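You operate a simulated robot arm through the tools that you are given. There is no shell and no other tool. Be economical: measure what you need, move in short steps, check, and stop when the job is done.

The job below is to be done with a simulated two-armed robot. You get a single attempt, and the scene is never put back.

TASK
Put the yellow plate's lot in the carton in the frame, close the flaps and label it.
Fine: one small carton bears that lot; the other labels stay; the label with the plate's lot goes on the bare end of the flap by the cabinet, both ends pressed down.

The check looks at the end state, three seconds after you hand in, the way a careful person would. Anything else that was tipped, shoved, dropped, spilled or broken makes it a failure.

THE ROBOT
Two 7-joint arms with two-finger parallel grippers on one trunk, on a base that drives. Base frame: it is fixed to the floor where the robot stands at the start and does not move with it; the origin is under the middle of the robot, x ahead of it, y to its left, z up. Units: m, degrees, N and s.
The left shoulder is at the start at [0.05, 0.161, 1.198], the right one opposite. With the tool pointing down near the work surface each hand reaches from about 0.18 to 0.68 m from the robot's upright axis, wherever it stands, measured 20 degrees to its own side. Places, roughly: bare end of the flap by the cabinet [0.6, -0.6, 1]; carton flap by the cabinet [0.6, -0.6, 1]; carton flap by the trolley [0.6, -0.2, 1]; inside of the carton in the frame [0.6, -0.4, 0.9]. Payload 3.43 kg a hand.
The tool frame of a hand sits at the grasp point between the pads (the TCP): z along the fingers, y along the line on which they close. The tips reach 0.03 m beyond it. Largest opening 0.094 m; finger width 0.028, thickness 0.01; the body of the gripper, 0.05 by 0.096 m, starts 0.055 m behind the TCP.
Orientation is that of the tool frame in the base frame, as [roll, pitch, yaw] about the fixed x, y, z axes, in that order (R = Rz(yaw) Ry(pitch) Rx(roll)). With the fingers straight down and closing along the base's y, the tool's x points along the base's -x, its y along +y and its z along -z.

THE INTERFACE
- The arms move only by the tool arm_command. It takes "left_steps", "right_steps" or both (then of equal length, played together; a hand with none holds still); each is a list of rows, each an object of numbers (a shift or turn left out is 0, a gripper value left out holds the last): "dx", "dy", "dz": the shift along the tool's x, y, z in units of 250 mm (1.0 is 250 mm); "ax", "ay", "az": the turn, a rotation vector about the tool's x, y, z in units of 60 degrees (1.0 is 60 degrees); "grip": the gripper command, from -1 (shut) to 1 (fully open), values between in proportion. In form: [{"dx": .., "dy": .., "dz": .., "ax": .., "ay": .., "az": .., "grip": ..}, ...]. A call has 1 to 20 rows; each row is the pose to reach, as a shift and turn from the pose commanded when the call began, along the tool's axes at that moment. A call with a number of a shift or a turn outside -1 to 1 is refused whole. Each row takes 0.2 s and may step no farther than 0.05 m and 8.6 degrees from the row before; otherwise, or with a gripper value out of range, the whole call is refused. A pose out of reach is approached as far as the arm can. The call stops where the force on the tool passes 50 N (or 10 N more than at its start, if that is more) or the arm is blocked; 0.2 s more then pass. The fingers move at their own pace (about 0.045 m/s each) and stop on an object; they squeeze with about 42 N. The grip force told is the motor's: it shows also when the fingers shut on nothing. Time passes only in rows, and 0.2 s behind the last, so rows that repeat a pose let the fingers close. It gives the time, the measured TCP pose, the force on the tool (base axes), the opening and the grip force at its end, in the units of the frame above (readings bear some noise), with the torque about the TCP (base axes, N m) and any sound that the robot's microphone picked up.
- Cameras (640 x 400 px; columns grow to the right, rows downward): "scene" is now at [0.1213, -0.0411, 1.3383]; the picture's right is [-0.46, -0.89, 0.00], its down [-0.36, 0.18, -0.91] and it looks along [0.81, -0.42, -0.41] (base axes); focal length 214 px, centre (320, 200). "left" rides on the left gripper at [0.076, -0.014, -0.102] in its tool frame; the picture's right is [0.18, 0.98, 0.00], its down [-0.75, 0.14, -0.64] and it looks along [-0.63, 0.12, 0.77] (tool axes); focal length 243 px, centre (320, 200). "right" rides on the right gripper at [0.076, 0.014, -0.103] in its tool frame; the picture's right is [-0.18, 0.98, 0.00], its down [-0.75, -0.14, -0.64] and it looks along [-0.63, -0.12, 0.77] (tool axes); focal length 243 px, centre (320, 200). There is no depth. A picture from a camera that has moved, and an enlarged one, comes with that camera's place and axes in the base frame and with its lens.
- camera(camera): a new picture of that camera. It takes no simulated time.
- raise_lower(by): slides the trunk up (or, below 0, down) by that many m; the arms and the scene camera ride with it, the base frame stays. It gives what a move gives, with no picture.
- steer(legs): drives the robot by 1 to 6 legs, each [ahead, left, turn to the left] in m, m and degrees, along the robot's own axes; the way and the turn of a leg run together, so that a leg with both is an arc; at most 1.5 m and 180 degrees a leg. The arms and the cameras ride along, it lands a little off, and it stops where it bumps. It gives what a move gives.
- pan_tilt(pan, tilt): turns the head with the scene camera to pan (to the left, within 80 degrees either way) and tilt (down, from -29 to 69), counted from straight ahead of the robot. It gives what a move gives.
- zoom(camera, box): a new picture of the part [left, top, right, bottom] of that camera's present view, enlarged. It takes no simulated time.
- job_done(): hands the job in; it is judged then, once.

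Work in short steps. Places have to be worked out from the pictures, the camera data and where the tool is seen: move nearer, look again, correct. Check each grasp and each placing, and mend what went wrong. You have 120 turns and 88 pictures in all, those below and enlarged ones among them. Open the grippers and draw the arms clear of the work before you hand the job in, unless the task says otherwise; then end with one line.

The tools are called as a command line: name --argument value ..., lists and objects as JSON in quotes. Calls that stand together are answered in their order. arm_command: Moves the arms, as the interface text tells. Its arguments: {"type":"object","properties":{"left_steps":{"type":"array"},"right_steps":{"type":"array"}},"required":[]} The other tools are called the same way: raise_lower (by) slides the trunk up or down; steer (legs) drives the base; pan_tilt (pan, tilt) turns the head that bears the scene camera; camera (camera) takes a picture; zoom (camera, box) takes an enlarged picture of a part of a camera's view; job_done () hands the job in.

At the start:

```text
time: 0.0
left_ee_pos: [0.2836, -0.0023, 1.2988]
left_tool_rot: [-180.0, 0.0, -180.0]
left_ft_force: [0.1, 0.2, -0.4]
left_torque: [-0.01, 0.04, 0.0]
left_opening: 0.0943
left_finger_force: 0.0
right_ee_pos: [0.2687, -0.3431, 1.244]
right_tool_rot: [180.0, 0.0, 180.0]
right_ft_force: [0.5, 0.6, -0.2]
right_torque: [-0.02, 0.01, -0.01]
right_opening: 0.0941
right_finger_force: 0.1
trunk travel left (down, up): [-0.225, 0.042]
robot x, y, heading: [-0.0017, -0.0006, -0.2]
head pan, tilt: [-27.1, 23.9]
```

scene: 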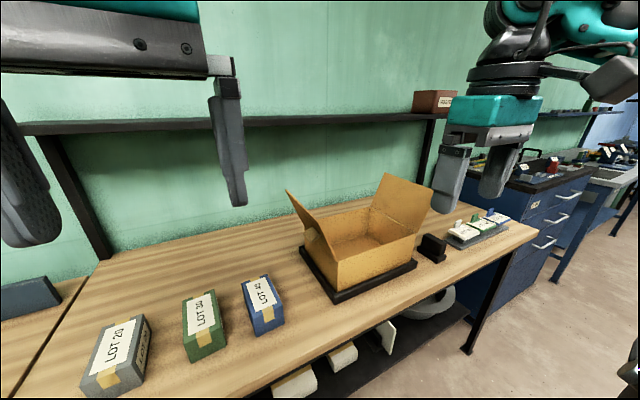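
right: 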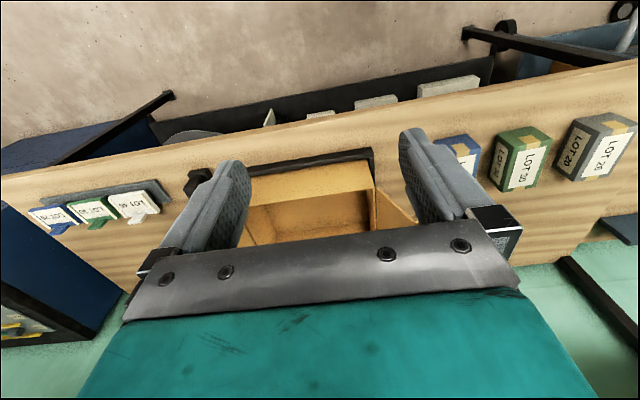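
left: 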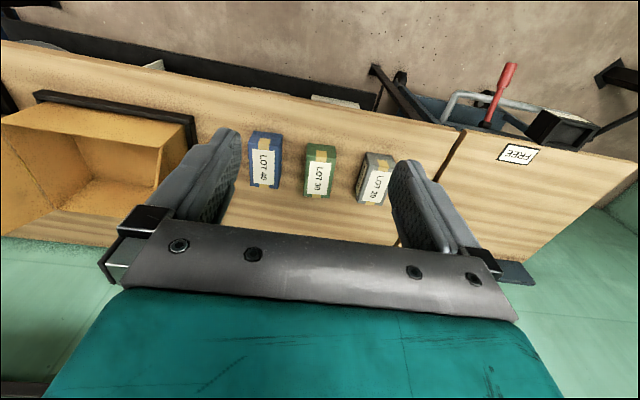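

The carton, three lot cartons and a label rack are visible; I still need the yellow plate. I'll zoom on the right part of the scene view first.

zoom --camera "scene" --box '[400, 80, 640, 280]'

zoom --camera "scene" --box '[60, 170, 480, 400]'

```text
2.00 times, centred on (520, 180) of scene
camera zoom: at [0.1213, -0.0411, 1.3383], right [-0.46, -0.89, 0.0], down [-0.36, 0.18, -0.91], along [0.81, -0.42, -0.41], focal length 429 px, centre (-80, 240)
```

zoom: 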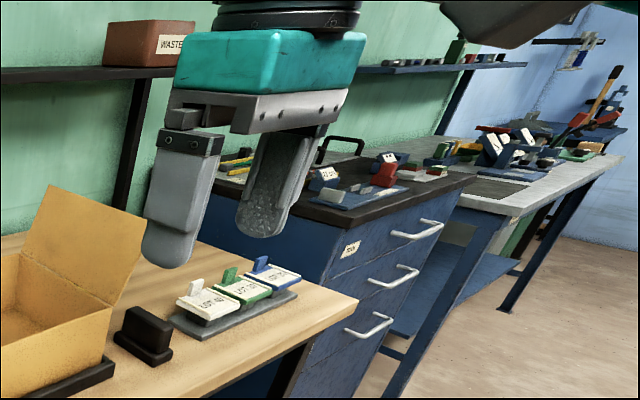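

```text
1.52 times, centred on (270, 285) of scene
camera zoom: at [0.1213, -0.0411, 1.3383], right [-0.46, -0.89, 0.0], down [-0.36, 0.18, -0.91], along [0.81, -0.42, -0.41], focal length 327 px, centre (396, 70)
```

zoom: 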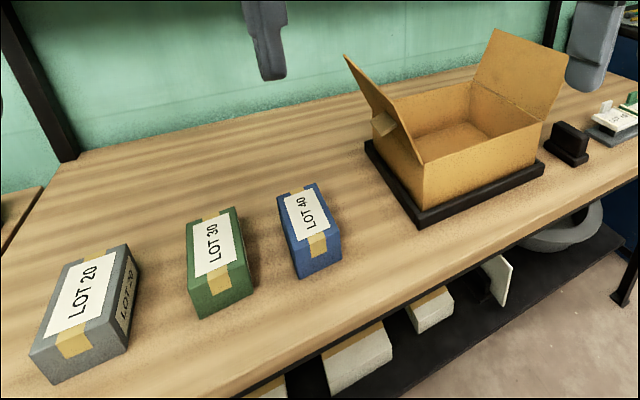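

The yellow plate isn't in view yet. I'll turn the head toward the cabinet.

pan_tilt --pan -65 --tilt 15

camera --camera "scene"

pan_tilt --pan 60 --tilt 25

camera --camera "scene"

```text
time: 1.0
left_ee_pos: [0.2845, -0.0016, 1.2983]
left_tool_rot: [-179.9, 0.0, -179.8]
left_ft_force: [0.2, 0.5, 0.7]
left_torque: [0.0, 0.0, 0.01]
left_opening: 0.094
left_finger_force: 0.1
right_ee_pos: [0.2695, -0.3441, 1.2425]
right_tool_rot: [180.0, -0.1, 179.9]
right_ft_force: [-0.3, 0.0, 0.0]
right_torque: [0.0, 0.01, 0.0]
right_opening: 0.0942
right_finger_force: 0.1
trunk travel left (down, up): [-0.225, 0.042]
robot x, y, heading: [-0.0024, -0.0027, -0.1]
head pan, tilt: [-65.0, 15.0]
```

```text
82 pictures are left
camera scene: at [0.0786, -0.0835, 1.3528], right [-0.91, -0.42, 0.0], down [-0.11, 0.23, -0.97], along [0.41, -0.88, -0.26], focal length 214 px, centre (320, 200)
```

scene: 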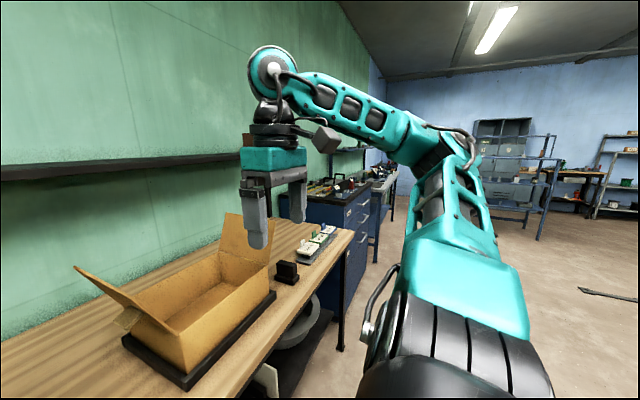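

```text
time: 3.1
left_ee_pos: [0.284, -0.0022, 1.2985]
left_tool_rot: [-179.9, 0.0, -179.9]
left_ft_force: [-0.2, 0.4, -0.7]
left_torque: [-0.01, 0.01, -0.01]
left_opening: 0.0941
left_finger_force: 0.0
right_ee_pos: [0.2704, -0.3438, 1.243]
right_tool_rot: [-180.0, 0.0, -180.0]
right_ft_force: [0.1, -0.5, -0.2]
right_torque: [0.01, 0.01, 0.05]
right_opening: 0.0942
right_finger_force: 0.0
trunk travel left (down, up): [-0.225, 0.042]
robot x, y, heading: [-0.0023, 0.0031, 0.1]
head pan, tilt: [60.0, 25.0]
```

```text
81 pictures are left
camera scene: at [0.0851, 0.0809, 1.3365], right [0.87, -0.5, 0.0], down [-0.21, -0.37, -0.91], along [0.45, 0.78, -0.42], focal length 214 px, centre (320, 200)
```

scene: 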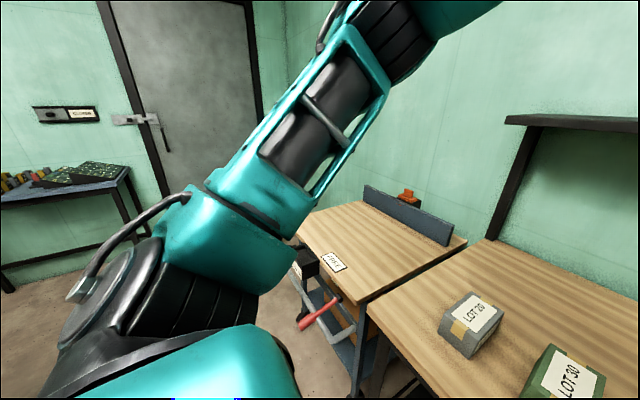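

There's a small yellowish plate on the side of the blue cabinet. I'll look back there and zoom in.

pan_tilt --pan -45 --tilt 25

zoom --camera "scene" --box '[360, 150, 460, 213]'

camera --camera "scene"

```text
time: 4.9
left_ee_pos: [0.2837, -0.0028, 1.2987]
left_tool_rot: [-179.8, 0.1, -179.9]
left_ft_force: [-0.1, -0.4, -0.4]
left_torque: [-0.03, -0.01, -0.06]
left_opening: 0.0942
left_finger_force: 0.2
right_ee_pos: [0.2698, -0.3436, 1.244]
right_tool_rot: [180.0, 0.0, 179.9]
right_ft_force: [-0.3, -0.8, 0.6]
right_torque: [-0.01, 0.02, -0.04]
right_opening: 0.0943
right_finger_force: 0.1
trunk travel left (down, up): [-0.225, 0.042]
robot x, y, heading: [-0.0005, 0.0034, 0.1]
head pan, tilt: [-45.0, 25.0]
```

```text
6.35 times, centred on (410, 182) of scene
camera zoom: at [0.1042, -0.064, 1.3365], right [-0.71, -0.71, 0.0], down [-0.3, 0.3, -0.91], along [0.64, -0.64, -0.42], focal length 1362 px, centre (-251, 318)
```

zoom: 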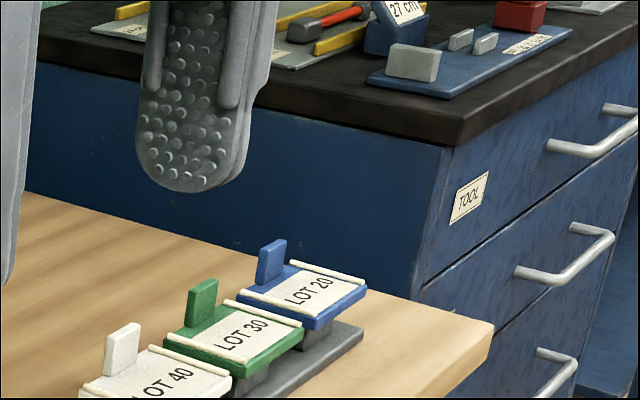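

```text
79 pictures are left
camera scene: at [0.1042, -0.064, 1.3365], right [-0.71, -0.71, 0.0], down [-0.3, 0.3, -0.91], along [0.64, -0.64, -0.42], focal length 214 px, centre (320, 200)
```

scene: 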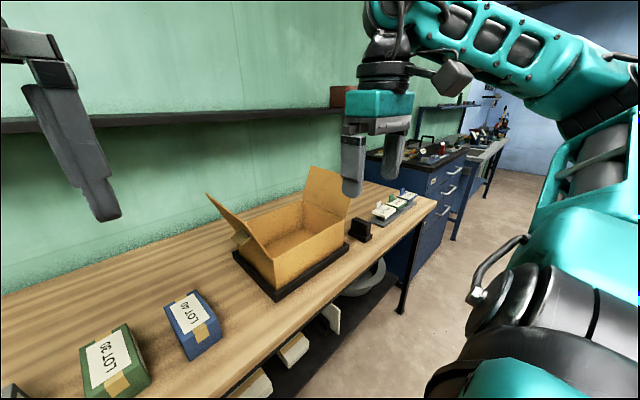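

Labels on the rack: blue holder LOT 20, green LOT 30, white LOT 40. I still need the yellow plate; look ahead/left and up.

pan_tilt --pan 15 --tilt 5

camera --camera "scene"

pan_tilt --pan 80 --tilt 10

camera --camera "scene"

pan_tilt --pan -80 --tilt 0

camera --camera "scene"

```text
time: 6.2
left_ee_pos: [0.2837, -0.0029, 1.2988]
left_tool_rot: [-180.0, -0.1, -179.9]
left_ft_force: [-0.1, 0.2, 0.4]
left_torque: [-0.01, 0.01, -0.05]
left_opening: 0.0936
left_finger_force: 0.1
right_ee_pos: [0.2704, -0.3438, 1.2439]
right_tool_rot: [180.0, 0.0, 180.0]
right_ft_force: [-0.4, 0.9, 0.3]
right_torque: [0.02, 0.0, 0.01]
right_opening: 0.0939
right_finger_force: 0.1
trunk travel left (down, up): [-0.225, 0.042]
robot x, y, heading: [0.0001, -0.0005, -0.1]
head pan, tilt: [15.0, 5.0]
```

```text
78 pictures are left
camera scene: at [0.1277, 0.0248, 1.369], right [0.26, -0.97, 0.0], down [-0.08, -0.02, -1.0], along [0.96, 0.26, -0.09], focal length 214 px, centre (320, 200)
```

scene: 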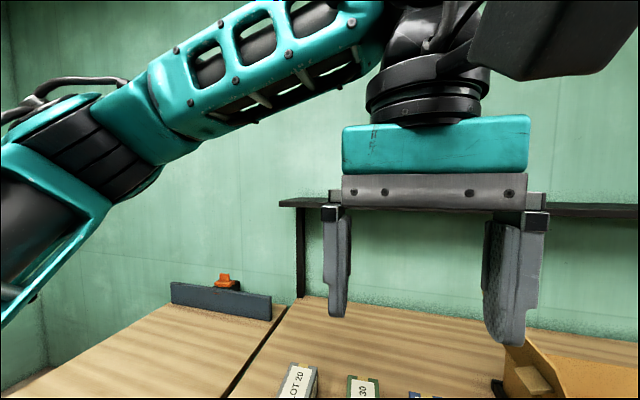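

```text
time: 7.6
left_ee_pos: [0.2851, -0.0022, 1.2993]
left_tool_rot: [-179.9, -0.1, -179.9]
left_ft_force: [-0.6, -0.9, -0.2]
left_torque: [0.0, 0.01, 0.0]
left_opening: 0.0941
left_finger_force: 0.1
right_ee_pos: [0.2699, -0.3432, 1.2436]
right_tool_rot: [180.0, 0.0, 180.0]
right_ft_force: [-1.1, -0.3, 0.5]
right_torque: [0.03, 0.02, 0.03]
right_opening: 0.094
right_finger_force: 0.1
trunk travel left (down, up): [-0.225, 0.042]
robot x, y, heading: [0.0034, -0.0027, -0.1]
head pan, tilt: [80.0, 10.0]
```

```text
77 pictures are left
camera scene: at [0.0552, 0.0926, 1.3609], right [0.98, -0.17, 0.0], down [-0.03, -0.17, -0.98], along [0.17, 0.97, -0.17], focal length 214 px, centre (320, 200)
```

scene: 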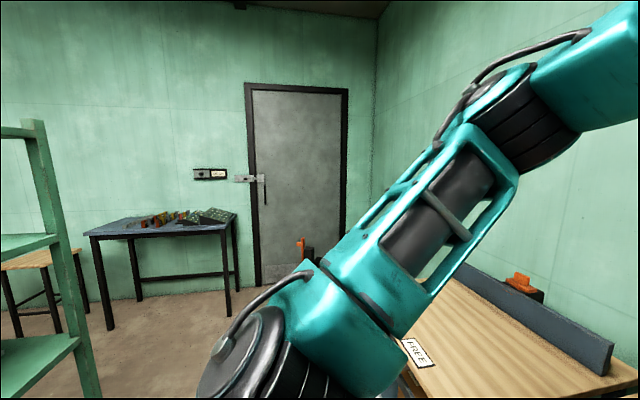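

```text
time: 10.0
left_ee_pos: [0.2844, -0.0028, 1.2982]
left_tool_rot: [-179.9, 0.0, -179.9]
left_ft_force: [0.1, -0.4, -0.7]
left_torque: [-0.02, 0.01, -0.03]
left_opening: 0.0938
left_finger_force: 0.1
right_ee_pos: [0.2686, -0.3437, 1.2428]
right_tool_rot: [-179.9, 0.0, -180.0]
right_ft_force: [0.1, -0.3, -0.9]
right_torque: [0.03, -0.02, -0.01]
right_opening: 0.0939
right_finger_force: 0.1
trunk travel left (down, up): [-0.225, 0.042]
robot x, y, heading: [0.0018, 0.0024, 0.3]
head pan, tilt: [-80.0, 0.0]
```

```text
76 pictures are left
camera scene: at [0.0547, -0.0875, 1.3769], right [-0.98, -0.17, 0.0], down [0.0, 0.0, -1.0], along [0.17, -0.98, 0.0], focal length 214 px, centre (320, 200)
```

scene: 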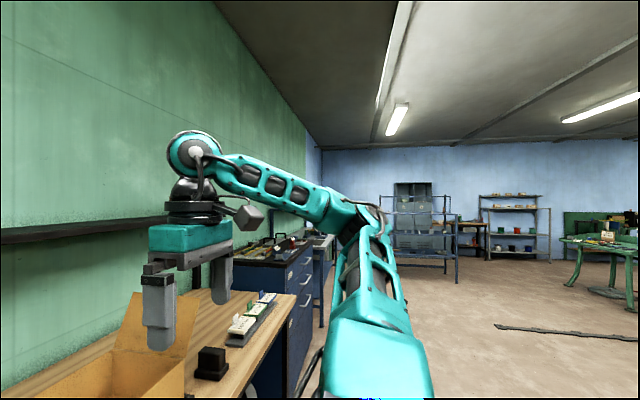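

No yellow plate ahead. I'll turn the robot to look behind it.

steer --legs '[[-0.25, 0, 0], [0, 0, 90]]'

pan_tilt --pan 30 --tilt 10

camera --camera "scene"

pan_tilt --pan 80 --tilt 10

camera --camera "scene"

```text
time: 15.6
left_ee_pos: [-0.2372, 0.2839, 1.2982]
left_tool_rot: [180.0, -0.1, -90.6]
left_ft_force: [0.3, 0.2, -0.4]
left_torque: [0.01, 0.0, 0.03]
left_opening: 0.0939
left_finger_force: 0.1
right_ee_pos: [0.1041, 0.2645, 1.2425]
right_tool_rot: [180.0, -0.1, -90.7]
right_ft_force: [0.4, -0.1, -0.6]
right_torque: [-0.03, -0.03, 0.0]
right_opening: 0.0941
right_finger_force: 0.0
trunk travel left (down, up): [-0.225, 0.042]
robot x, y, heading: [-0.2382, 0.0031, 89.5]
head pan, tilt: [-80.0, 0.0]
```

```text
time: 17.5
left_ee_pos: [-0.2368, 0.2824, 1.2977]
left_tool_rot: [-179.8, 0.0, -90.6]
left_ft_force: [0.7, 0.3, -0.3]
left_torque: [0.0, 0.01, -0.01]
left_opening: 0.0941
left_finger_force: 0.1
right_ee_pos: [0.104, 0.265, 1.244]
right_tool_rot: [180.0, 0.0, -90.6]
right_ft_force: [0.0, -0.4, -0.3]
right_torque: [0.03, -0.02, 0.0]
right_opening: 0.0943
right_finger_force: 0.0
trunk travel left (down, up): [-0.225, 0.042]
robot x, y, heading: [-0.2437, -0.0029, 89.4]
head pan, tilt: [30.0, 10.0]
```

```text
75 pictures are left
camera scene: at [-0.2879, 0.1213, 1.3609], right [0.87, 0.49, 0.0], down [0.09, -0.15, -0.98], along [-0.48, 0.86, -0.17], focal length 214 px, centre (320, 200)
```

scene: 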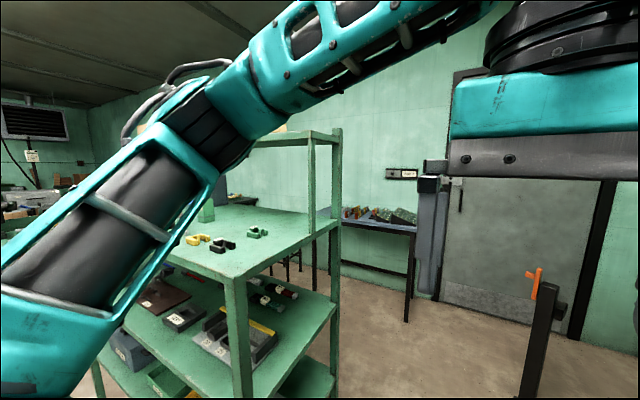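

```text
time: 18.6
left_ee_pos: [-0.2367, 0.2839, 1.2988]
left_tool_rot: [-179.9, 0.0, -90.6]
left_ft_force: [-0.6, 0.0, 0.4]
left_torque: [0.0, 0.02, 0.0]
left_opening: 0.094
left_finger_force: 0.1
right_ee_pos: [0.1053, 0.2645, 1.2423]
right_tool_rot: [-180.0, 0.0, -90.7]
right_ft_force: [0.1, 0.9, 0.1]
right_torque: [0.03, 0.0, -0.03]
right_opening: 0.094
right_finger_force: 0.1
trunk travel left (down, up): [-0.225, 0.042]
robot x, y, heading: [-0.2435, -0.0037, 89.6]
head pan, tilt: [80.0, 10.0]
```

```text
74 pictures are left
camera scene: at [-0.3337, 0.0575, 1.3609], right [0.19, 0.98, 0.0], down [0.17, -0.03, -0.98], along [-0.97, 0.18, -0.17], focal length 214 px, centre (320, 200)
```

scene: 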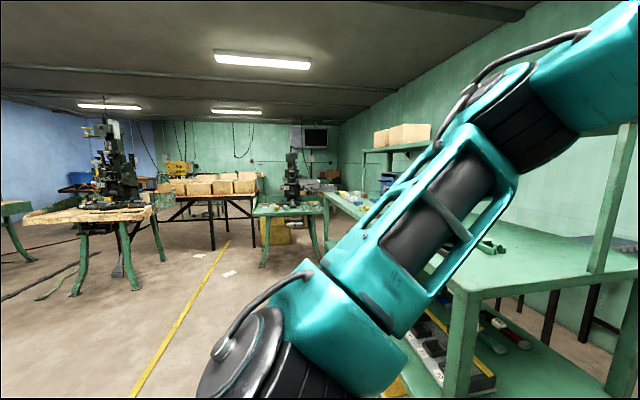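

Still no clear yellow plate. Look ahead/down toward the trolley side and the bench's end.

pan_tilt --pan -30 --tilt 35

camera --camera "scene"

pan_tilt --pan -78 --tilt 40

camera --camera "scene"

```text
time: 20.5
left_ee_pos: [-0.237, 0.2845, 1.2973]
left_tool_rot: [-179.9, 0.0, -89.7]
left_ft_force: [36.1, 26.7, -10.8]
left_torque: [-1.95, 4.11, 3.98]
left_opening: 0.0938
left_finger_force: 0.1
right_ee_pos: [0.1046, 0.264, 1.2433]
right_tool_rot: [180.0, 0.1, -90.6]
right_ft_force: [1.0, -0.3, 0.2]
right_torque: [-0.01, 0.0, 0.0]
right_opening: 0.0941
right_finger_force: 0.0
trunk travel left (down, up): [-0.225, 0.042]
robot x, y, heading: [-0.2433, 0.0, 89.1]
head pan, tilt: [-30.0, 35.0]
```

```text
73 pictures are left
camera scene: at [-0.2027, 0.1208, 1.3263], right [0.9, -0.44, 0.0], down [-0.23, -0.47, -0.85], along [0.38, 0.77, -0.52], focal length 214 px, centre (320, 200)
```

scene: 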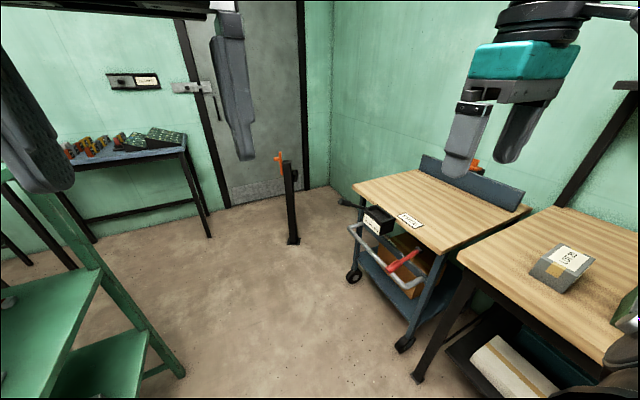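

```text
time: 21.7
left_ee_pos: [-0.2364, 0.2833, 1.2987]
left_tool_rot: [-179.9, 0.0, -90.6]
left_ft_force: [-0.7, 0.4, 0.6]
left_torque: [0.04, -0.02, 0.03]
left_opening: 0.0939
left_finger_force: 0.1
right_ee_pos: [0.1054, 0.2644, 1.2429]
right_tool_rot: [-179.9, 0.1, -90.7]
right_ft_force: [-0.3, 0.2, -0.5]
right_torque: [-0.03, 0.01, -0.01]
right_opening: 0.0939
right_finger_force: 0.0
trunk travel left (down, up): [-0.225, 0.042]
robot x, y, heading: [-0.2394, -0.0014, 89.4]
head pan, tilt: [-78.0, 40.0]
```

```text
72 pictures are left
camera scene: at [-0.1591, 0.0571, 1.3132], right [0.2, -0.98, 0.0], down [-0.63, -0.13, -0.77], along [0.75, 0.15, -0.64], focal length 214 px, centre (320, 200)
```

scene: 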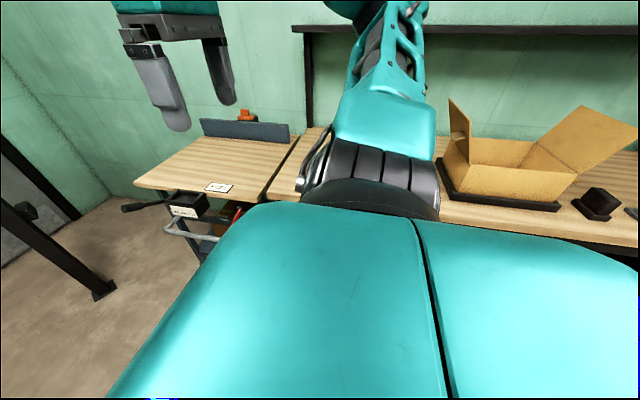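

The trolley docks left of the bench. I'll turn further to look behind the robot's right rear.

steer --legs '[[0, 0, -180]]'

pan_tilt --pan -40 --tilt 10

camera --camera "scene"

pan_tilt --pan 45 --tilt 30

camera --camera "scene"

```text
time: 29.3
left_ee_pos: [-0.2319, -0.2851, 1.2986]
left_tool_rot: [-179.9, 0.1, 92.4]
left_ft_force: [0.0, 0.4, -0.6]
left_torque: [-0.02, 0.02, 0.0]
left_opening: 0.0938
left_finger_force: 0.0
right_ee_pos: [-0.5747, -0.2833, 1.2435]
right_tool_rot: [180.0, 0.0, 92.4]
right_ft_force: [-0.4, -0.1, 0.7]
right_torque: [-0.05, 0.01, 0.05]
right_opening: 0.0939
right_finger_force: 0.1
trunk travel left (down, up): [-0.225, 0.042]
robot x, y, heading: [-0.243, -0.0015, -87.8]
head pan, tilt: [-78.0, 40.0]
```

```text
time: 30.4
left_ee_pos: [-0.2326, -0.2854, 1.298]
left_tool_rot: [-180.0, 0.1, 92.4]
left_ft_force: [-0.5, -0.3, -0.1]
left_torque: [-0.01, 0.02, 0.0]
left_opening: 0.0942
left_finger_force: 0.1
right_ee_pos: [-0.5744, -0.2834, 1.2433]
right_tool_rot: [180.0, 0.1, 92.3]
right_ft_force: [0.4, 0.3, -0.3]
right_torque: [0.0, 0.0, -0.02]
right_opening: 0.0938
right_finger_force: 0.0
trunk travel left (down, up): [-0.225, 0.042]
robot x, y, heading: [-0.2418, -0.0028, -87.8]
head pan, tilt: [-40.0, 10.0]
```

```text
71 pictures are left
camera scene: at [-0.2982, -0.1133, 1.3609], right [-0.79, 0.61, 0.0], down [0.11, 0.14, -0.98], along [-0.6, -0.78, -0.17], focal length 214 px, centre (320, 200)
```

scene: 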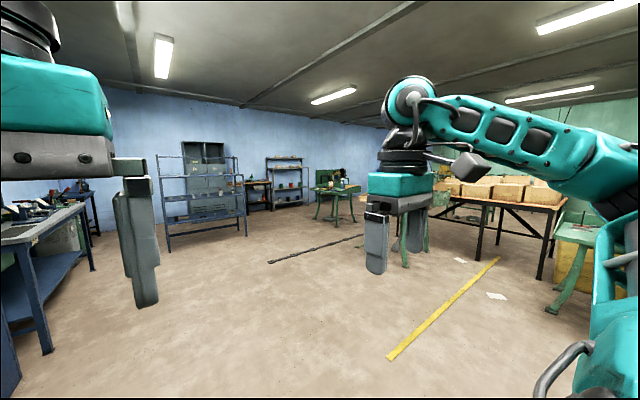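

```text
time: 31.9
left_ee_pos: [-0.2323, -0.2844, 1.2986]
left_tool_rot: [-179.9, 0.0, 92.3]
left_ft_force: [-0.1, -0.1, 0.3]
left_torque: [-0.01, -0.03, 0.04]
left_opening: 0.0937
left_finger_force: 0.1
right_ee_pos: [-0.5736, -0.2834, 1.2434]
right_tool_rot: [-179.9, 0.0, 92.4]
right_ft_force: [-0.1, -0.4, 0.3]
right_torque: [0.0, 0.01, 0.02]
right_opening: 0.0938
right_finger_force: 0.1
trunk travel left (down, up): [-0.225, 0.042]
robot x, y, heading: [-0.2419, 0.0013, -87.7]
head pan, tilt: [45.0, 30.0]
```

```text
70 pictures are left
camera scene: at [-0.1748, -0.1011, 1.3286], right [-0.68, -0.73, 0.0], down [-0.37, 0.34, -0.87], along [0.64, -0.59, -0.5], focal length 214 px, centre (320, 200)
```

scene: 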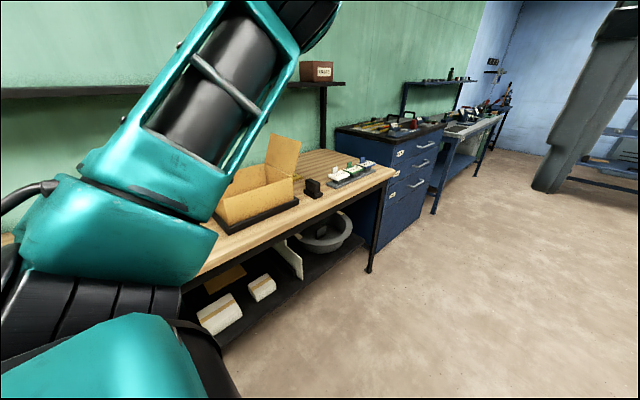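

There's a hint of yellow just right of the carton's flap. Zooming there, and below the bench.

zoom --camera "scene" --box '[260, 130, 400, 217]'

zoom --camera "scene" --box '[190, 200, 390, 325]'

```text
4.57 times, centred on (330, 174) of scene
camera zoom: at [-0.1748, -0.1011, 1.3286], right [-0.68, -0.73, 0.0], down [-0.37, 0.34, -0.87], along [0.64, -0.59, -0.5], focal length 980 px, centre (274, 321)
```

zoom: 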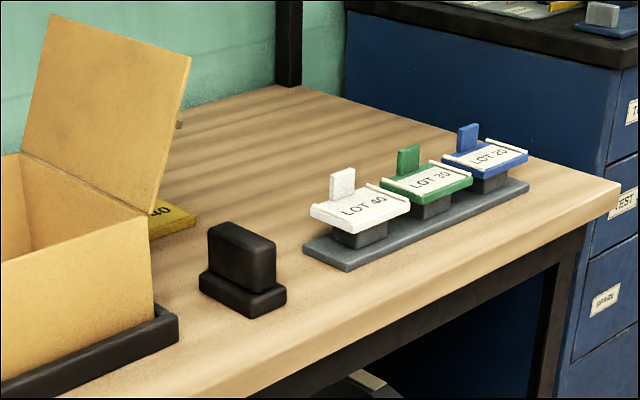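

```text
3.20 times, centred on (290, 262) of scene
camera zoom: at [-0.1748, -0.1011, 1.3286], right [-0.68, -0.73, 0.0], down [-0.37, 0.34, -0.87], along [0.64, -0.59, -0.5], focal length 686 px, centre (416, 0)
```

zoom: 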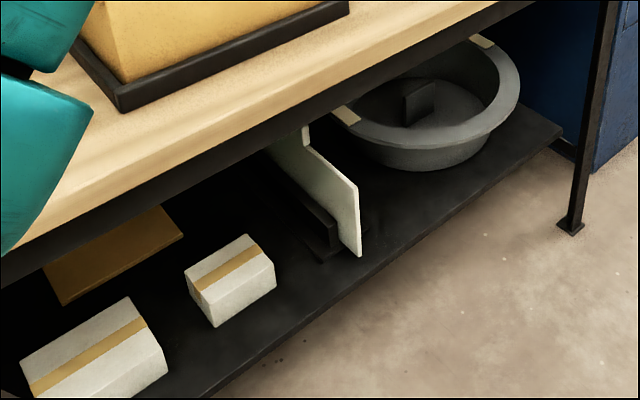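

A yellow plate ending in "…40" lies behind the cabinet-side flap. I'll drive back to the bench, in front of the carton, and read it properly.

steer --legs '[[0, 0, 87.7], [0, -0.45, 0], [0.23, 0, 0]]'

pan_tilt --pan -20 --tilt 40

camera --camera "right"

camera --camera "scene"

```text
time: 39.8
left_ee_pos: [0.2734, -0.447, 1.2983]
left_tool_rot: [-179.9, 0.1, -178.7]
left_ft_force: [0.8, -0.8, -0.4]
left_torque: [-0.02, 0.02, 0.07]
left_opening: 0.094
left_finger_force: 0.1
right_ee_pos: [0.267, -0.7873, 1.2436]
right_tool_rot: [-180.0, -0.1, -178.8]
right_ft_force: [1.1, -0.7, -0.3]
right_torque: [-0.01, 0.05, -0.01]
right_opening: 0.094
right_finger_force: 0.0
trunk travel left (down, up): [-0.225, 0.042]
robot x, y, heading: [-0.0122, -0.45, 1.3]
head pan, tilt: [45.0, 30.0]
```

```text
time: 41.1
left_ee_pos: [0.2755, -0.4472, 1.2958]
left_tool_rot: [179.7, 0.2, -177.6]
left_ft_force: [26.6, -50.7, -26.2]
left_torque: [6.61, 1.07, 4.56]
left_opening: 0.0943
left_finger_force: 0.0
right_ee_pos: [0.265, -0.7873, 1.2426]
right_tool_rot: [-180.0, 0.0, -178.8]
right_ft_force: [-0.2, -0.4, 0.2]
right_torque: [0.01, 0.0, 0.01]
right_opening: 0.0937
right_finger_force: 0.0
trunk travel left (down, up): [-0.225, 0.042]
robot x, y, heading: [-0.0102, -0.4496, 1.2]
head pan, tilt: [-20.0, 40.0]
```

```text
67 pictures are left
camera right: at [0.1904, -0.775, 1.3443], right [0.16, 0.99, 0.0], down [0.76, -0.13, 0.64], along [0.63, -0.1, -0.77], focal length 243 px, centre (320, 200)
```

right: 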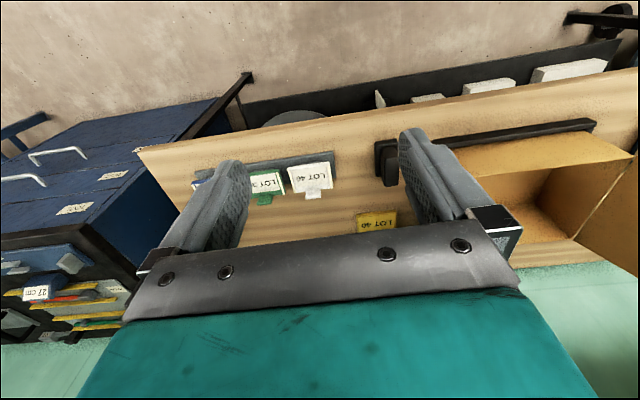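

```text
66 pictures are left
camera scene: at [0.111, -0.4204, 1.32], right [0.32, -0.95, 0.0], down [-0.55, -0.19, -0.81], along [0.77, 0.26, -0.58], focal length 214 px, centre (320, 200)
```

scene: 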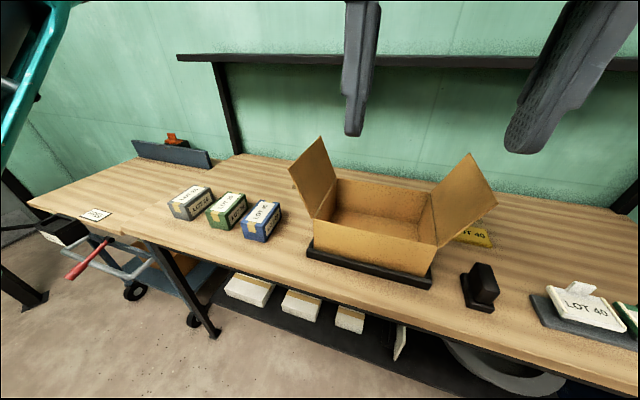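

Plate is clearly LOT 40. The head is bumping the left arm, so I'll move the left hand out to the left, then shift the base left to reach the blue LOT 40 carton.

arm_command --left_steps '[{"dy": 0.2}, {"dy": 0.4}, {"dy": 0.6}, {"dy": 0.7}, {"dy": 0.7}]'

steer --legs '[[0, 0.2, -1.3]]'

camera --camera "left"

camera --camera "scene"

```text
time: 42.3
left_ee_pos: [0.2695, -0.2716, 1.297]
left_tool_rot: [-179.8, 0.0, -178.8]
left_ft_force: [-0.2, -0.2, -0.3]
left_torque: [0.0, -0.02, 0.0]
left_opening: 0.0942
left_finger_force: 0.0
right_ee_pos: [0.2665, -0.7881, 1.2429]
right_tool_rot: [179.9, 0.1, -178.8]
right_ft_force: [0.3, 0.4, 0.0]
right_torque: [0.01, -0.03, -0.01]
right_opening: 0.0941
right_finger_force: 0.0
trunk travel left (down, up): [-0.225, 0.042]
robot x, y, heading: [-0.0142, -0.4497, 1.5]
head pan, tilt: [-20.0, 40.0]
```

```text
time: 43.9
left_ee_pos: [0.2735, -0.0755, 1.2964]
left_tool_rot: [-179.9, 0.0, 179.8]
left_ft_force: [-0.2, 0.0, -0.5]
left_torque: [-0.02, 0.03, 0.01]
left_opening: 0.094
left_finger_force: 0.0
right_ee_pos: [0.2546, -0.5921, 1.2428]
right_tool_rot: [180.0, 0.0, 179.9]
right_ft_force: [-0.5, 0.5, -0.3]
right_torque: [-0.01, 0.0, 0.01]
right_opening: 0.0938
right_finger_force: 0.1
trunk travel left (down, up): [-0.225, 0.042]
robot x, y, heading: [-0.0123, -0.2491, -0.4]
head pan, tilt: [-20.0, 40.0]
```

```text
65 pictures are left
camera left: at [0.1944, -0.0878, 1.3989], right [-0.18, 0.98, 0.0], down [0.75, 0.14, 0.64], along [0.63, 0.11, -0.77], focal length 243 px, centre (320, 200)
```

left: 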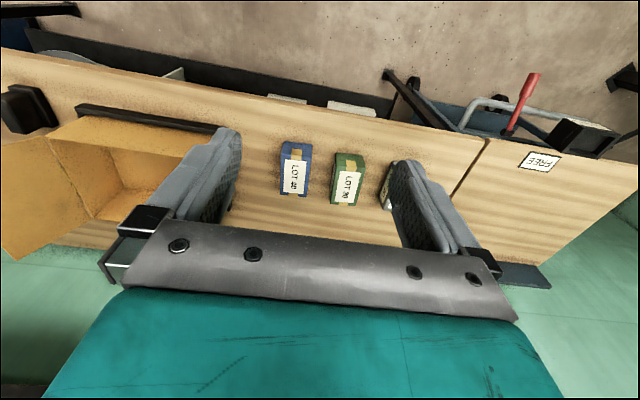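

```text
64 pictures are left
camera scene: at [0.106, -0.2759, 1.3132], right [-0.35, -0.94, 0.0], down [-0.6, 0.22, -0.77], along [0.72, -0.27, -0.64], focal length 214 px, centre (320, 200)
```

scene: 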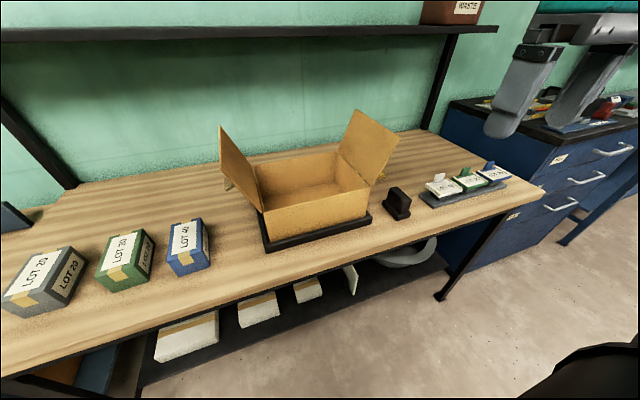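

Blue LOT 40 carton seen by both cameras. Zooming for precise edges.

zoom --camera "left" --box '[240, 120, 400, 220]'

zoom --camera "scene" --box '[90, 200, 250, 300]'

```text
4.00 times, centred on (320, 170) of left
camera zoom: at [0.1944, -0.0878, 1.3989], right [-0.18, 0.98, 0.0], down [0.75, 0.14, 0.64], along [0.63, 0.11, -0.77], focal length 970 px, centre (320, 320)
```

zoom: 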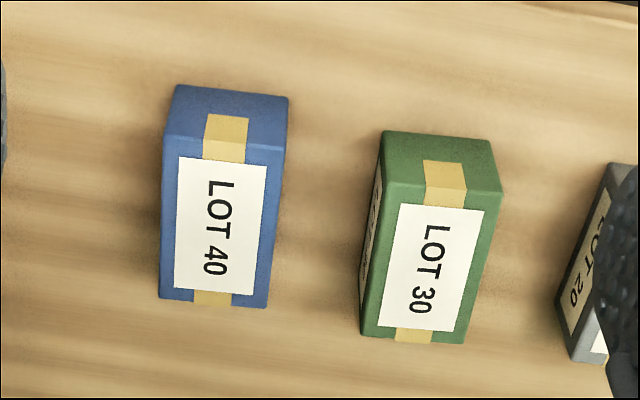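

```text
4.00 times, centred on (170, 250) of scene
camera zoom: at [0.106, -0.2759, 1.3132], right [-0.35, -0.94, 0.0], down [-0.6, 0.22, -0.77], along [0.72, -0.27, -0.64], focal length 858 px, centre (920, 0)
```

zoom: 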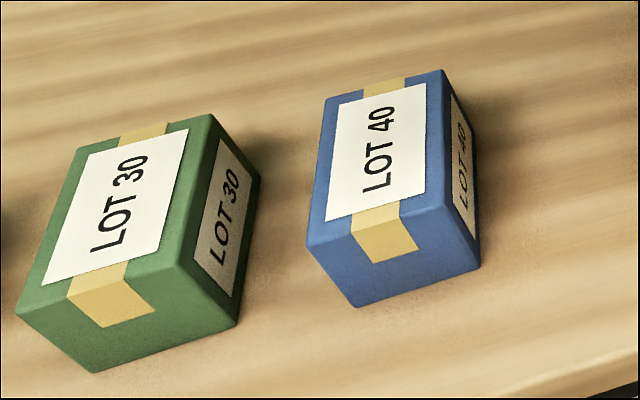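

Blue carton: center ≈(0.533,−0.092), 0.115×0.068, top z≈0.912. I move the left hand above it.

arm_command --left_steps '[{"dx": -0.125, "dz": 0.123}, {"dx": -0.25, "dz": 0.246}, {"dx": -0.375, "dz": 0.369}, {"dx": -0.5, "dy": -0.03, "dz": 0.492}, {"dx": -0.625, "dy": -0.05, "dz": 0.615}, {"dx": -0.75, "dy": -0.064, "dz": 0.738, "az": -0.02}, {"dx": -0.875, "dy": -0.064, "dz": 0.861, "az": -0.05}, {"dx": -1.0, "dy": -0.064, "dz": 0.96, "az": -0.05}]'

camera --camera "left"

```text
time: 45.7
left_ee_pos: [0.5232, -0.0921, 1.0565]
left_tool_rot: [-179.9, 0.1, -177.2]
left_ft_force: [-0.1, -0.1, 0.1]
left_torque: [0.0, 0.0, 0.02]
left_opening: 0.0939
left_finger_force: 0.0
right_ee_pos: [0.2553, -0.5931, 1.243]
right_tool_rot: [179.9, 0.0, 179.7]
right_ft_force: [-0.3, 1.2, 0.3]
right_torque: [0.0, 0.03, -0.01]
right_opening: 0.0939
right_finger_force: 0.1
trunk travel left (down, up): [-0.225, 0.042]
robot x, y, heading: [-0.0151, -0.2468, -0.4]
head pan, tilt: [-20.0, 40.0]
```

```text
61 pictures are left
camera left: at [0.4465, -0.1086, 1.1585], right [-0.23, 0.97, 0.0], down [0.75, 0.18, 0.64], along [0.62, 0.15, -0.77], focal length 243 px, centre (320, 200)
```

left: 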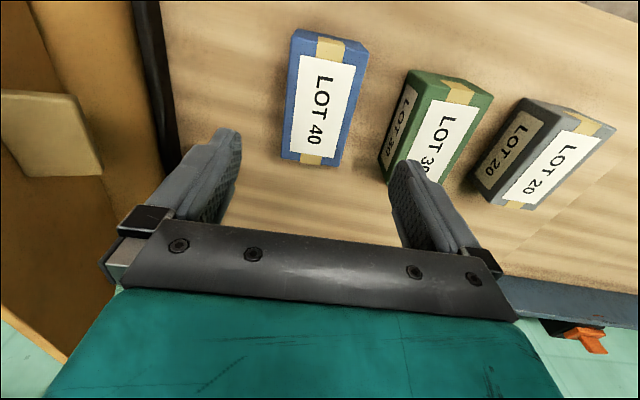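

Position agrees (center y≈−0.089). Descend and grip.

arm_command --left_steps '[{"dx": -0.04, "dy": 0.012, "dz": 0.17}, {"dx": -0.04, "dy": 0.012, "dz": 0.34}, {"dx": -0.04, "dy": 0.012, "dz": 0.51}, {"dx": -0.04, "dy": 0.012, "dz": 0.6}, {"dx": -0.04, "dy": 0.012, "dz": 0.678}, {"dx": -0.04, "dy": 0.012, "dz": 0.678, "grip": -1}, {"dx": -0.04, "dy": 0.012, "dz": 0.678, "grip": -1}, {"dx": -0.04, "dy": 0.012, "dz": 0.678, "grip": -1}, {"dx": -0.04, "dy": 0.012, "dz": 0.678, "grip": -1}]'

```text
time: 47.7
left_ee_pos: [0.5346, -0.0893, 0.8871]
left_tool_rot: [-179.9, -0.1, -177.2]
left_ft_force: [0.6, -0.6, 0.8]
left_torque: [-0.05, -0.03, 0.03]
left_opening: 0.074
left_finger_force: 41.9
right_ee_pos: [0.256, -0.5925, 1.2416]
right_tool_rot: [179.9, 0.0, 179.8]
right_ft_force: [0.3, 0.4, 0.1]
right_torque: [0.0, 0.0, -0.02]
right_opening: 0.0942
right_finger_force: 0.1
trunk travel left (down, up): [-0.225, 0.042]
robot x, y, heading: [-0.0115, -0.2486, -0.0]
head pan, tilt: [-20.0, 40.0]
```

Gripped (0.074 m wide). Lift high.

arm_command --left_steps '[{"dz": -0.2}, {"dz": -0.4}, {"dz": -0.6}, {"dz": -0.8}, {"dz": -1.0}, {"dx": 0.2, "dz": -1.0}, {"dx": 0.4, "dz": -1.0}]'

steer --legs '[[0, -0.2, 0]]'

pan_tilt --pan -5 --tilt 45

camera --camera "scene"

camera --camera "left"

camera --camera "right"

```text
time: 49.3
left_ee_pos: [0.4301, -0.0951, 1.1392]
left_tool_rot: [-180.0, 0.2, -177.2]
left_ft_force: [-0.7, 0.5, 0.2]
left_torque: [0.03, -0.01, 0.03]
left_opening: 0.0
left_finger_force: 33.5
right_ee_pos: [0.2542, -0.5931, 1.243]
right_tool_rot: [-180.0, 0.0, 179.8]
right_ft_force: [-0.8, -0.5, -0.4]
right_torque: [0.05, -0.02, -0.01]
right_opening: 0.0943
right_finger_force: 0.0
trunk travel left (down, up): [-0.225, 0.042]
robot x, y, heading: [-0.0122, -0.2489, -0.3]
head pan, tilt: [-20.0, 40.0]
```

```text
time: 50.9
left_ee_pos: [0.4307, -0.2929, 1.1384]
left_tool_rot: [-179.9, -0.1, -177.1]
left_ft_force: [-0.6, 0.3, -0.4]
left_torque: [0.04, 0.01, 0.0]
left_opening: 0.0
left_finger_force: 33.3
right_ee_pos: [0.2541, -0.792, 1.242]
right_tool_rot: [180.0, -0.1, 179.9]
right_ft_force: [0.1, -0.3, 0.5]
right_torque: [-0.01, -0.01, 0.01]
right_opening: 0.0938
right_finger_force: 0.1
trunk travel left (down, up): [-0.225, 0.042]
robot x, y, heading: [-0.0108, -0.4492, 0.0]
head pan, tilt: [-20.0, 40.0]
```

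```text
time: 51.7
left_ee_pos: [0.4315, -0.2923, 1.138]
left_tool_rot: [-179.9, 0.0, -177.1]
left_ft_force: [-0.8, 0.0, 0.2]
left_torque: [0.01, -0.01, -0.02]
left_opening: 0.0
left_finger_force: 33.2
right_ee_pos: [0.2547, -0.7904, 1.2436]
right_tool_rot: [180.0, -0.1, 179.8]
right_ft_force: [0.2, 0.3, 0.3]
right_torque: [0.04, -0.02, -0.01]
right_opening: 0.0942
right_finger_force: 0.0
trunk travel left (down, up): [-0.225, 0.042]
robot x, y, heading: [-0.0142, -0.4448, -0.4]
head pan, tilt: [-5.0, 45.0]
```

```text
60 pictures are left
camera scene: at [0.1064, -0.4528, 1.306], right [-0.09, -1.0, 0.0], down [-0.7, 0.06, -0.71], along [0.7, -0.06, -0.71], focal length 214 px, centre (320, 200)
```

scene: 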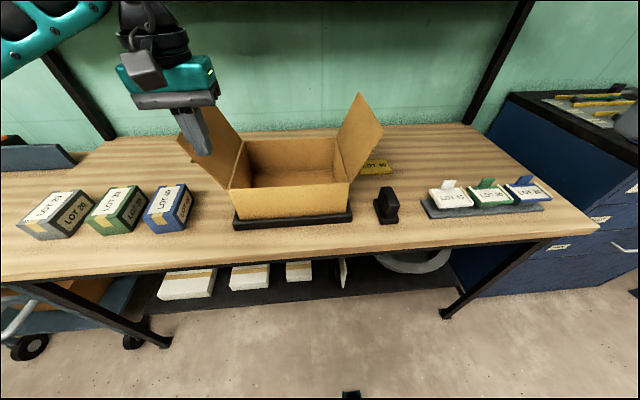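

```text
59 pictures are left
camera left: at [0.3543, -0.3092, 1.2397], right [-0.23, 0.97, 0.0], down [0.75, 0.18, 0.64], along [0.62, 0.15, -0.77], focal length 243 px, centre (320, 200)
```

left: 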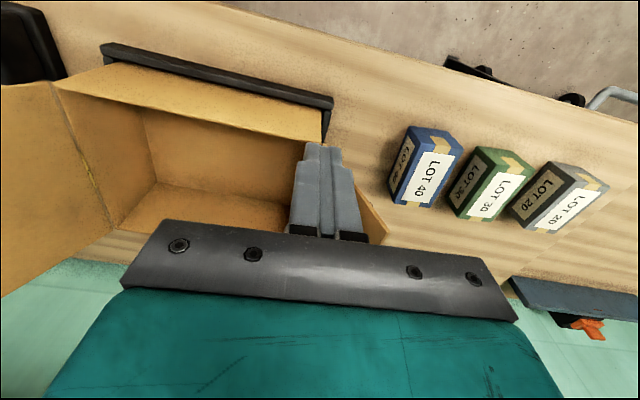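

```text
58 pictures are left
camera right: at [0.1801, -0.7757, 1.3442], right [0.19, 0.98, 0.0], down [0.75, -0.14, 0.64], along [0.63, -0.12, -0.77], focal length 243 px, centre (320, 200)
```

right: 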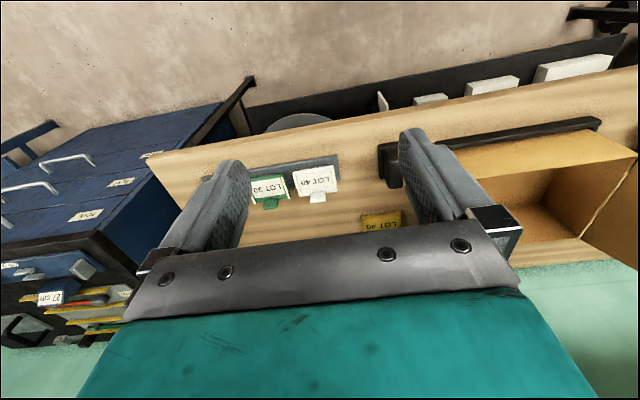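

The box slipped out at lift and is still standing. I'll go back, re-measure, and lift slower.

steer --legs '[[0, 0.2, 0]]'

arm_command --left_steps '[{"dx": 0, "grip": 1}, {"grip": 1}, {"grip": 1}, {"grip": 1}, {"grip": 1}]'

zoom --camera "left" --box '[240, 60, 432, 180]'

```text
time: 53.3
left_ee_pos: [0.4315, -0.0968, 1.1387]
left_tool_rot: [-179.8, -0.1, -177.2]
left_ft_force: [-0.2, 0.7, -0.1]
left_torque: [0.0, -0.01, 0.01]
left_opening: 0.0
left_finger_force: 33.0
right_ee_pos: [0.2547, -0.5937, 1.2427]
right_tool_rot: [180.0, 0.0, 179.8]
right_ft_force: [0.2, 0.1, 1.3]
right_torque: [0.01, 0.03, -0.01]
right_opening: 0.0941
right_finger_force: 0.0
trunk travel left (down, up): [-0.225, 0.042]
robot x, y, heading: [-0.0138, -0.2497, -0.1]
head pan, tilt: [-5.0, 45.0]
```

```text
time: 54.5
left_ee_pos: [0.4314, -0.0973, 1.137]
left_tool_rot: [-179.9, 0.0, -177.2]
left_ft_force: [-0.6, -1.0, -0.8]
left_torque: [0.01, 0.02, -0.02]
left_opening: 0.0944
left_finger_force: 0.0
right_ee_pos: [0.2552, -0.594, 1.2438]
right_tool_rot: [-179.9, 0.1, 179.8]
right_ft_force: [-0.6, 0.4, -0.3]
right_torque: [0.0, -0.04, 0.0]
right_opening: 0.094
right_finger_force: 0.0
trunk travel left (down, up): [-0.225, 0.042]
robot x, y, heading: [-0.0109, -0.2505, -0.1]
head pan, tilt: [-5.0, 45.0]
```

```text
3.33 times, centred on (336, 120) of left
camera zoom: at [0.3552, -0.1132, 1.2397], right [-0.23, 0.97, 0.0], down [0.75, 0.18, 0.64], along [0.62, 0.15, -0.77], focal length 809 px, centre (267, 467)
```

zoom: 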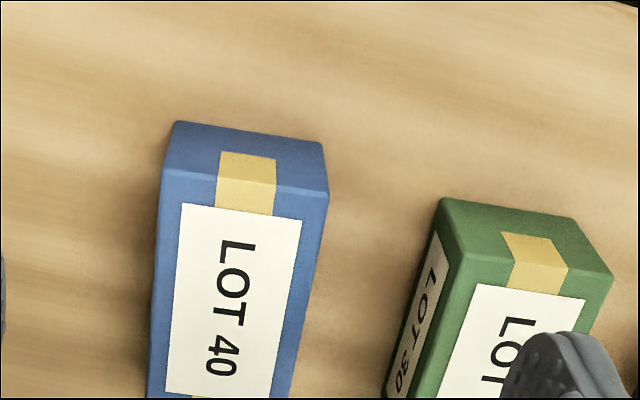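

The box hasn't moved. I regrip it, hold longer, and lift in small steps.

arm_command --left_steps '[{"dx": -0.2, "dy": 0.035}, {"dx": -0.41, "dy": 0.05, "dz": 0.1}, {"dx": -0.41, "dy": 0.05, "dz": 0.3}, {"dx": -0.41, "dy": 0.05, "dz": 0.5}, {"dx": -0.41, "dy": 0.05, "dz": 0.7}, {"dx": -0.41, "dy": 0.05, "dz": 0.85}, {"dx": -0.41, "dy": 0.05, "dz": 0.95}, {"dx": -0.41, "dy": 0.05, "dz": 1.0}]'

arm_command --left_steps '[{"dz": 0.004, "grip": -1}, {"dz": 0.004, "grip": -1}, {"dz": 0.004, "grip": -1}, {"dz": 0.004, "grip": -1}, {"dz": 0.004, "grip": -1}, {"dz": -0.01, "grip": -1}, {"dz": -0.03, "grip": -1}, {"dz": -0.05, "grip": -1}, {"dz": -0.07, "grip": -1}]'

```text
refused: row 1 steps farther than a row can; nothing moved
```

```text
time: 56.5
left_ee_pos: [0.4323, -0.0966, 1.155]
left_tool_rot: [-179.9, 0.0, -177.1]
left_ft_force: [-0.2, 0.2, 0.5]
left_torque: [-0.01, 0.01, -0.02]
left_opening: 0.0
left_finger_force: 32.6
right_ee_pos: [0.2552, -0.5936, 1.2436]
right_tool_rot: [-179.9, 0.0, 179.8]
right_ft_force: [-0.2, 0.3, 0.2]
right_torque: [0.01, 0.0, -0.02]
right_opening: 0.0942
right_finger_force: 0.2
trunk travel left (down, up): [-0.225, 0.042]
robot x, y, heading: [-0.0158, -0.2499, -0.1]
head pan, tilt: [-5.0, 45.0]
```

One call was refused, so the hand only closed in the air. Re-open and approach again with valid steps.

arm_command --left_steps '[{"dx": -0.19, "grip": 1}, {"dx": -0.35, "dz": 0.03, "grip": 1}, {"dx": -0.41, "dy": 0.011, "dz": 0.1, "grip": 1}, {"dx": -0.41, "dy": 0.011, "dz": 0.28, "grip": 1}, {"dx": -0.41, "dy": 0.011, "dz": 0.46, "grip": 1}, {"dx": -0.41, "dy": 0.011, "dz": 0.64, "grip": 1}, {"dx": -0.41, "dy": 0.011, "dz": 0.8, "grip": 1}, {"dx": -0.41, "dy": 0.011, "dz": 0.95, "grip": 1}, {"dx": -0.41, "dy": 0.011, "dz": 1.0, "grip": 1}]'

```text
time: 58.5
left_ee_pos: [0.5319, -0.0898, 0.9047]
left_tool_rot: [-179.9, 0.0, -177.2]
left_ft_force: [0.2, 0.3, 0.2]
left_torque: [0.0, 0.0, -0.01]
left_opening: 0.0939
left_finger_force: 0.0
right_ee_pos: [0.2556, -0.5949, 1.2427]
right_tool_rot: [180.0, 0.0, 179.8]
right_ft_force: [-0.5, 0.2, -0.2]
right_torque: [-0.01, 0.02, 0.01]
right_opening: 0.0941
right_finger_force: 0.0
trunk travel left (down, up): [-0.225, 0.042]
robot x, y, heading: [-0.0121, -0.2521, -0.5]
head pan, tilt: [-5.0, 45.0]
```

Lower the last 20 mm, close, and lift gently a little.

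arm_command --left_steps '[{"dz": 0.08}, {"dz": 0.08, "grip": -1}, {"dz": 0.08, "grip": -1}, {"dz": 0.08, "grip": -1}, {"dz": 0.08, "grip": -1}, {"dz": 0.08, "grip": -1}, {"dz": 0.07, "grip": -1}, {"dz": 0.05, "grip": -1}, {"dz": 0.03, "grip": -1}]'

camera --camera "left"

```text
time: 60.5
left_ee_pos: [0.5331, -0.0883, 0.8974]
left_tool_rot: [-179.9, 0.0, -177.1]
left_ft_force: [-0.9, -0.7, -2.3]
left_torque: [-0.01, 0.03, 0.04]
left_opening: 0.0743
left_finger_force: 42.2
right_ee_pos: [0.2557, -0.595, 1.2422]
right_tool_rot: [-180.0, 0.0, 179.8]
right_ft_force: [-0.1, 0.9, 0.0]
right_torque: [-0.01, 0.0, 0.01]
right_opening: 0.094
right_finger_force: 0.0
trunk travel left (down, up): [-0.225, 0.042]
robot x, y, heading: [-0.0128, -0.2527, -0.3]
head pan, tilt: [-5.0, 45.0]
```

```text
56 pictures are left
camera left: at [0.4566, -0.1062, 0.9999], right [-0.23, 0.97, 0.0], down [0.75, 0.18, 0.64], along [0.62, 0.15, -0.77], focal length 243 px, centre (320, 200)
```

left: 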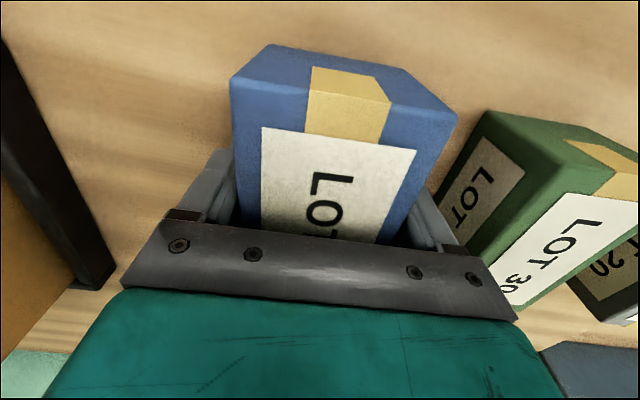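

The carton appears to be held (≈2.3 N). Continue lifting slowly and re-check.

arm_command --left_steps '[{"dz": -0.02, "grip": -1}, {"dz": -0.05, "grip": -1}, {"dz": -0.08, "grip": -1}, {"dz": -0.12, "grip": -1}, {"dz": -0.16, "grip": -1}, {"dz": -0.2, "grip": -1}]'

```text
time: 61.9
left_ee_pos: [0.5342, -0.0885, 0.9474]
left_tool_rot: [-180.0, -0.1, -177.2]
left_ft_force: [0.0, 0.7, -3.9]
left_torque: [0.02, 0.04, -0.04]
left_opening: 0.0741
left_finger_force: 42.1
right_ee_pos: [0.2553, -0.5957, 1.2431]
right_tool_rot: [180.0, 0.0, 179.7]
right_ft_force: [0.7, 0.8, -1.1]
right_torque: [0.0, -0.02, -0.02]
right_opening: 0.0939
right_finger_force: 0.0
trunk travel left (down, up): [-0.225, 0.042]
robot x, y, heading: [-0.0118, -0.2503, -0.2]
head pan, tilt: [-5.0, 45.0]
```

Held firmly. Lift to about z=1.19 at moderate speed.

arm_command --left_steps '[{"dz": -0.05, "grip": -1}, {"dz": -0.12, "grip": -1}, {"dz": -0.2, "grip": -1}, {"dz": -0.29, "grip": -1}, {"dz": -0.38, "grip": -1}, {"dz": -0.47, "grip": -1}, {"dz": -0.56, "grip": -1}, {"dz": -0.65, "grip": -1}, {"dz": -0.74, "grip": -1}, {"dz": -0.83, "grip": -1}, {"dz": -0.91, "grip": -1}, {"dz": -0.97, "grip": -1}]'

```text
time: 64.5
left_ee_pos: [0.5339, -0.0902, 1.1908]
left_tool_rot: [-179.9, 0.0, -177.2]
left_ft_force: [-0.1, -0.2, -3.7]
left_torque: [-0.01, 0.0, -0.02]
left_opening: 0.0743
left_finger_force: 42.0
right_ee_pos: [0.2551, -0.5951, 1.2434]
right_tool_rot: [179.9, 0.1, 179.8]
right_ft_force: [-0.6, 0.8, 0.4]
right_torque: [0.01, 0.0, 0.01]
right_opening: 0.0938
right_finger_force: 0.1
trunk travel left (down, up): [-0.225, 0.042]
robot x, y, heading: [-0.0113, -0.2482, -0.3]
head pan, tilt: [-5.0, 45.0]
```

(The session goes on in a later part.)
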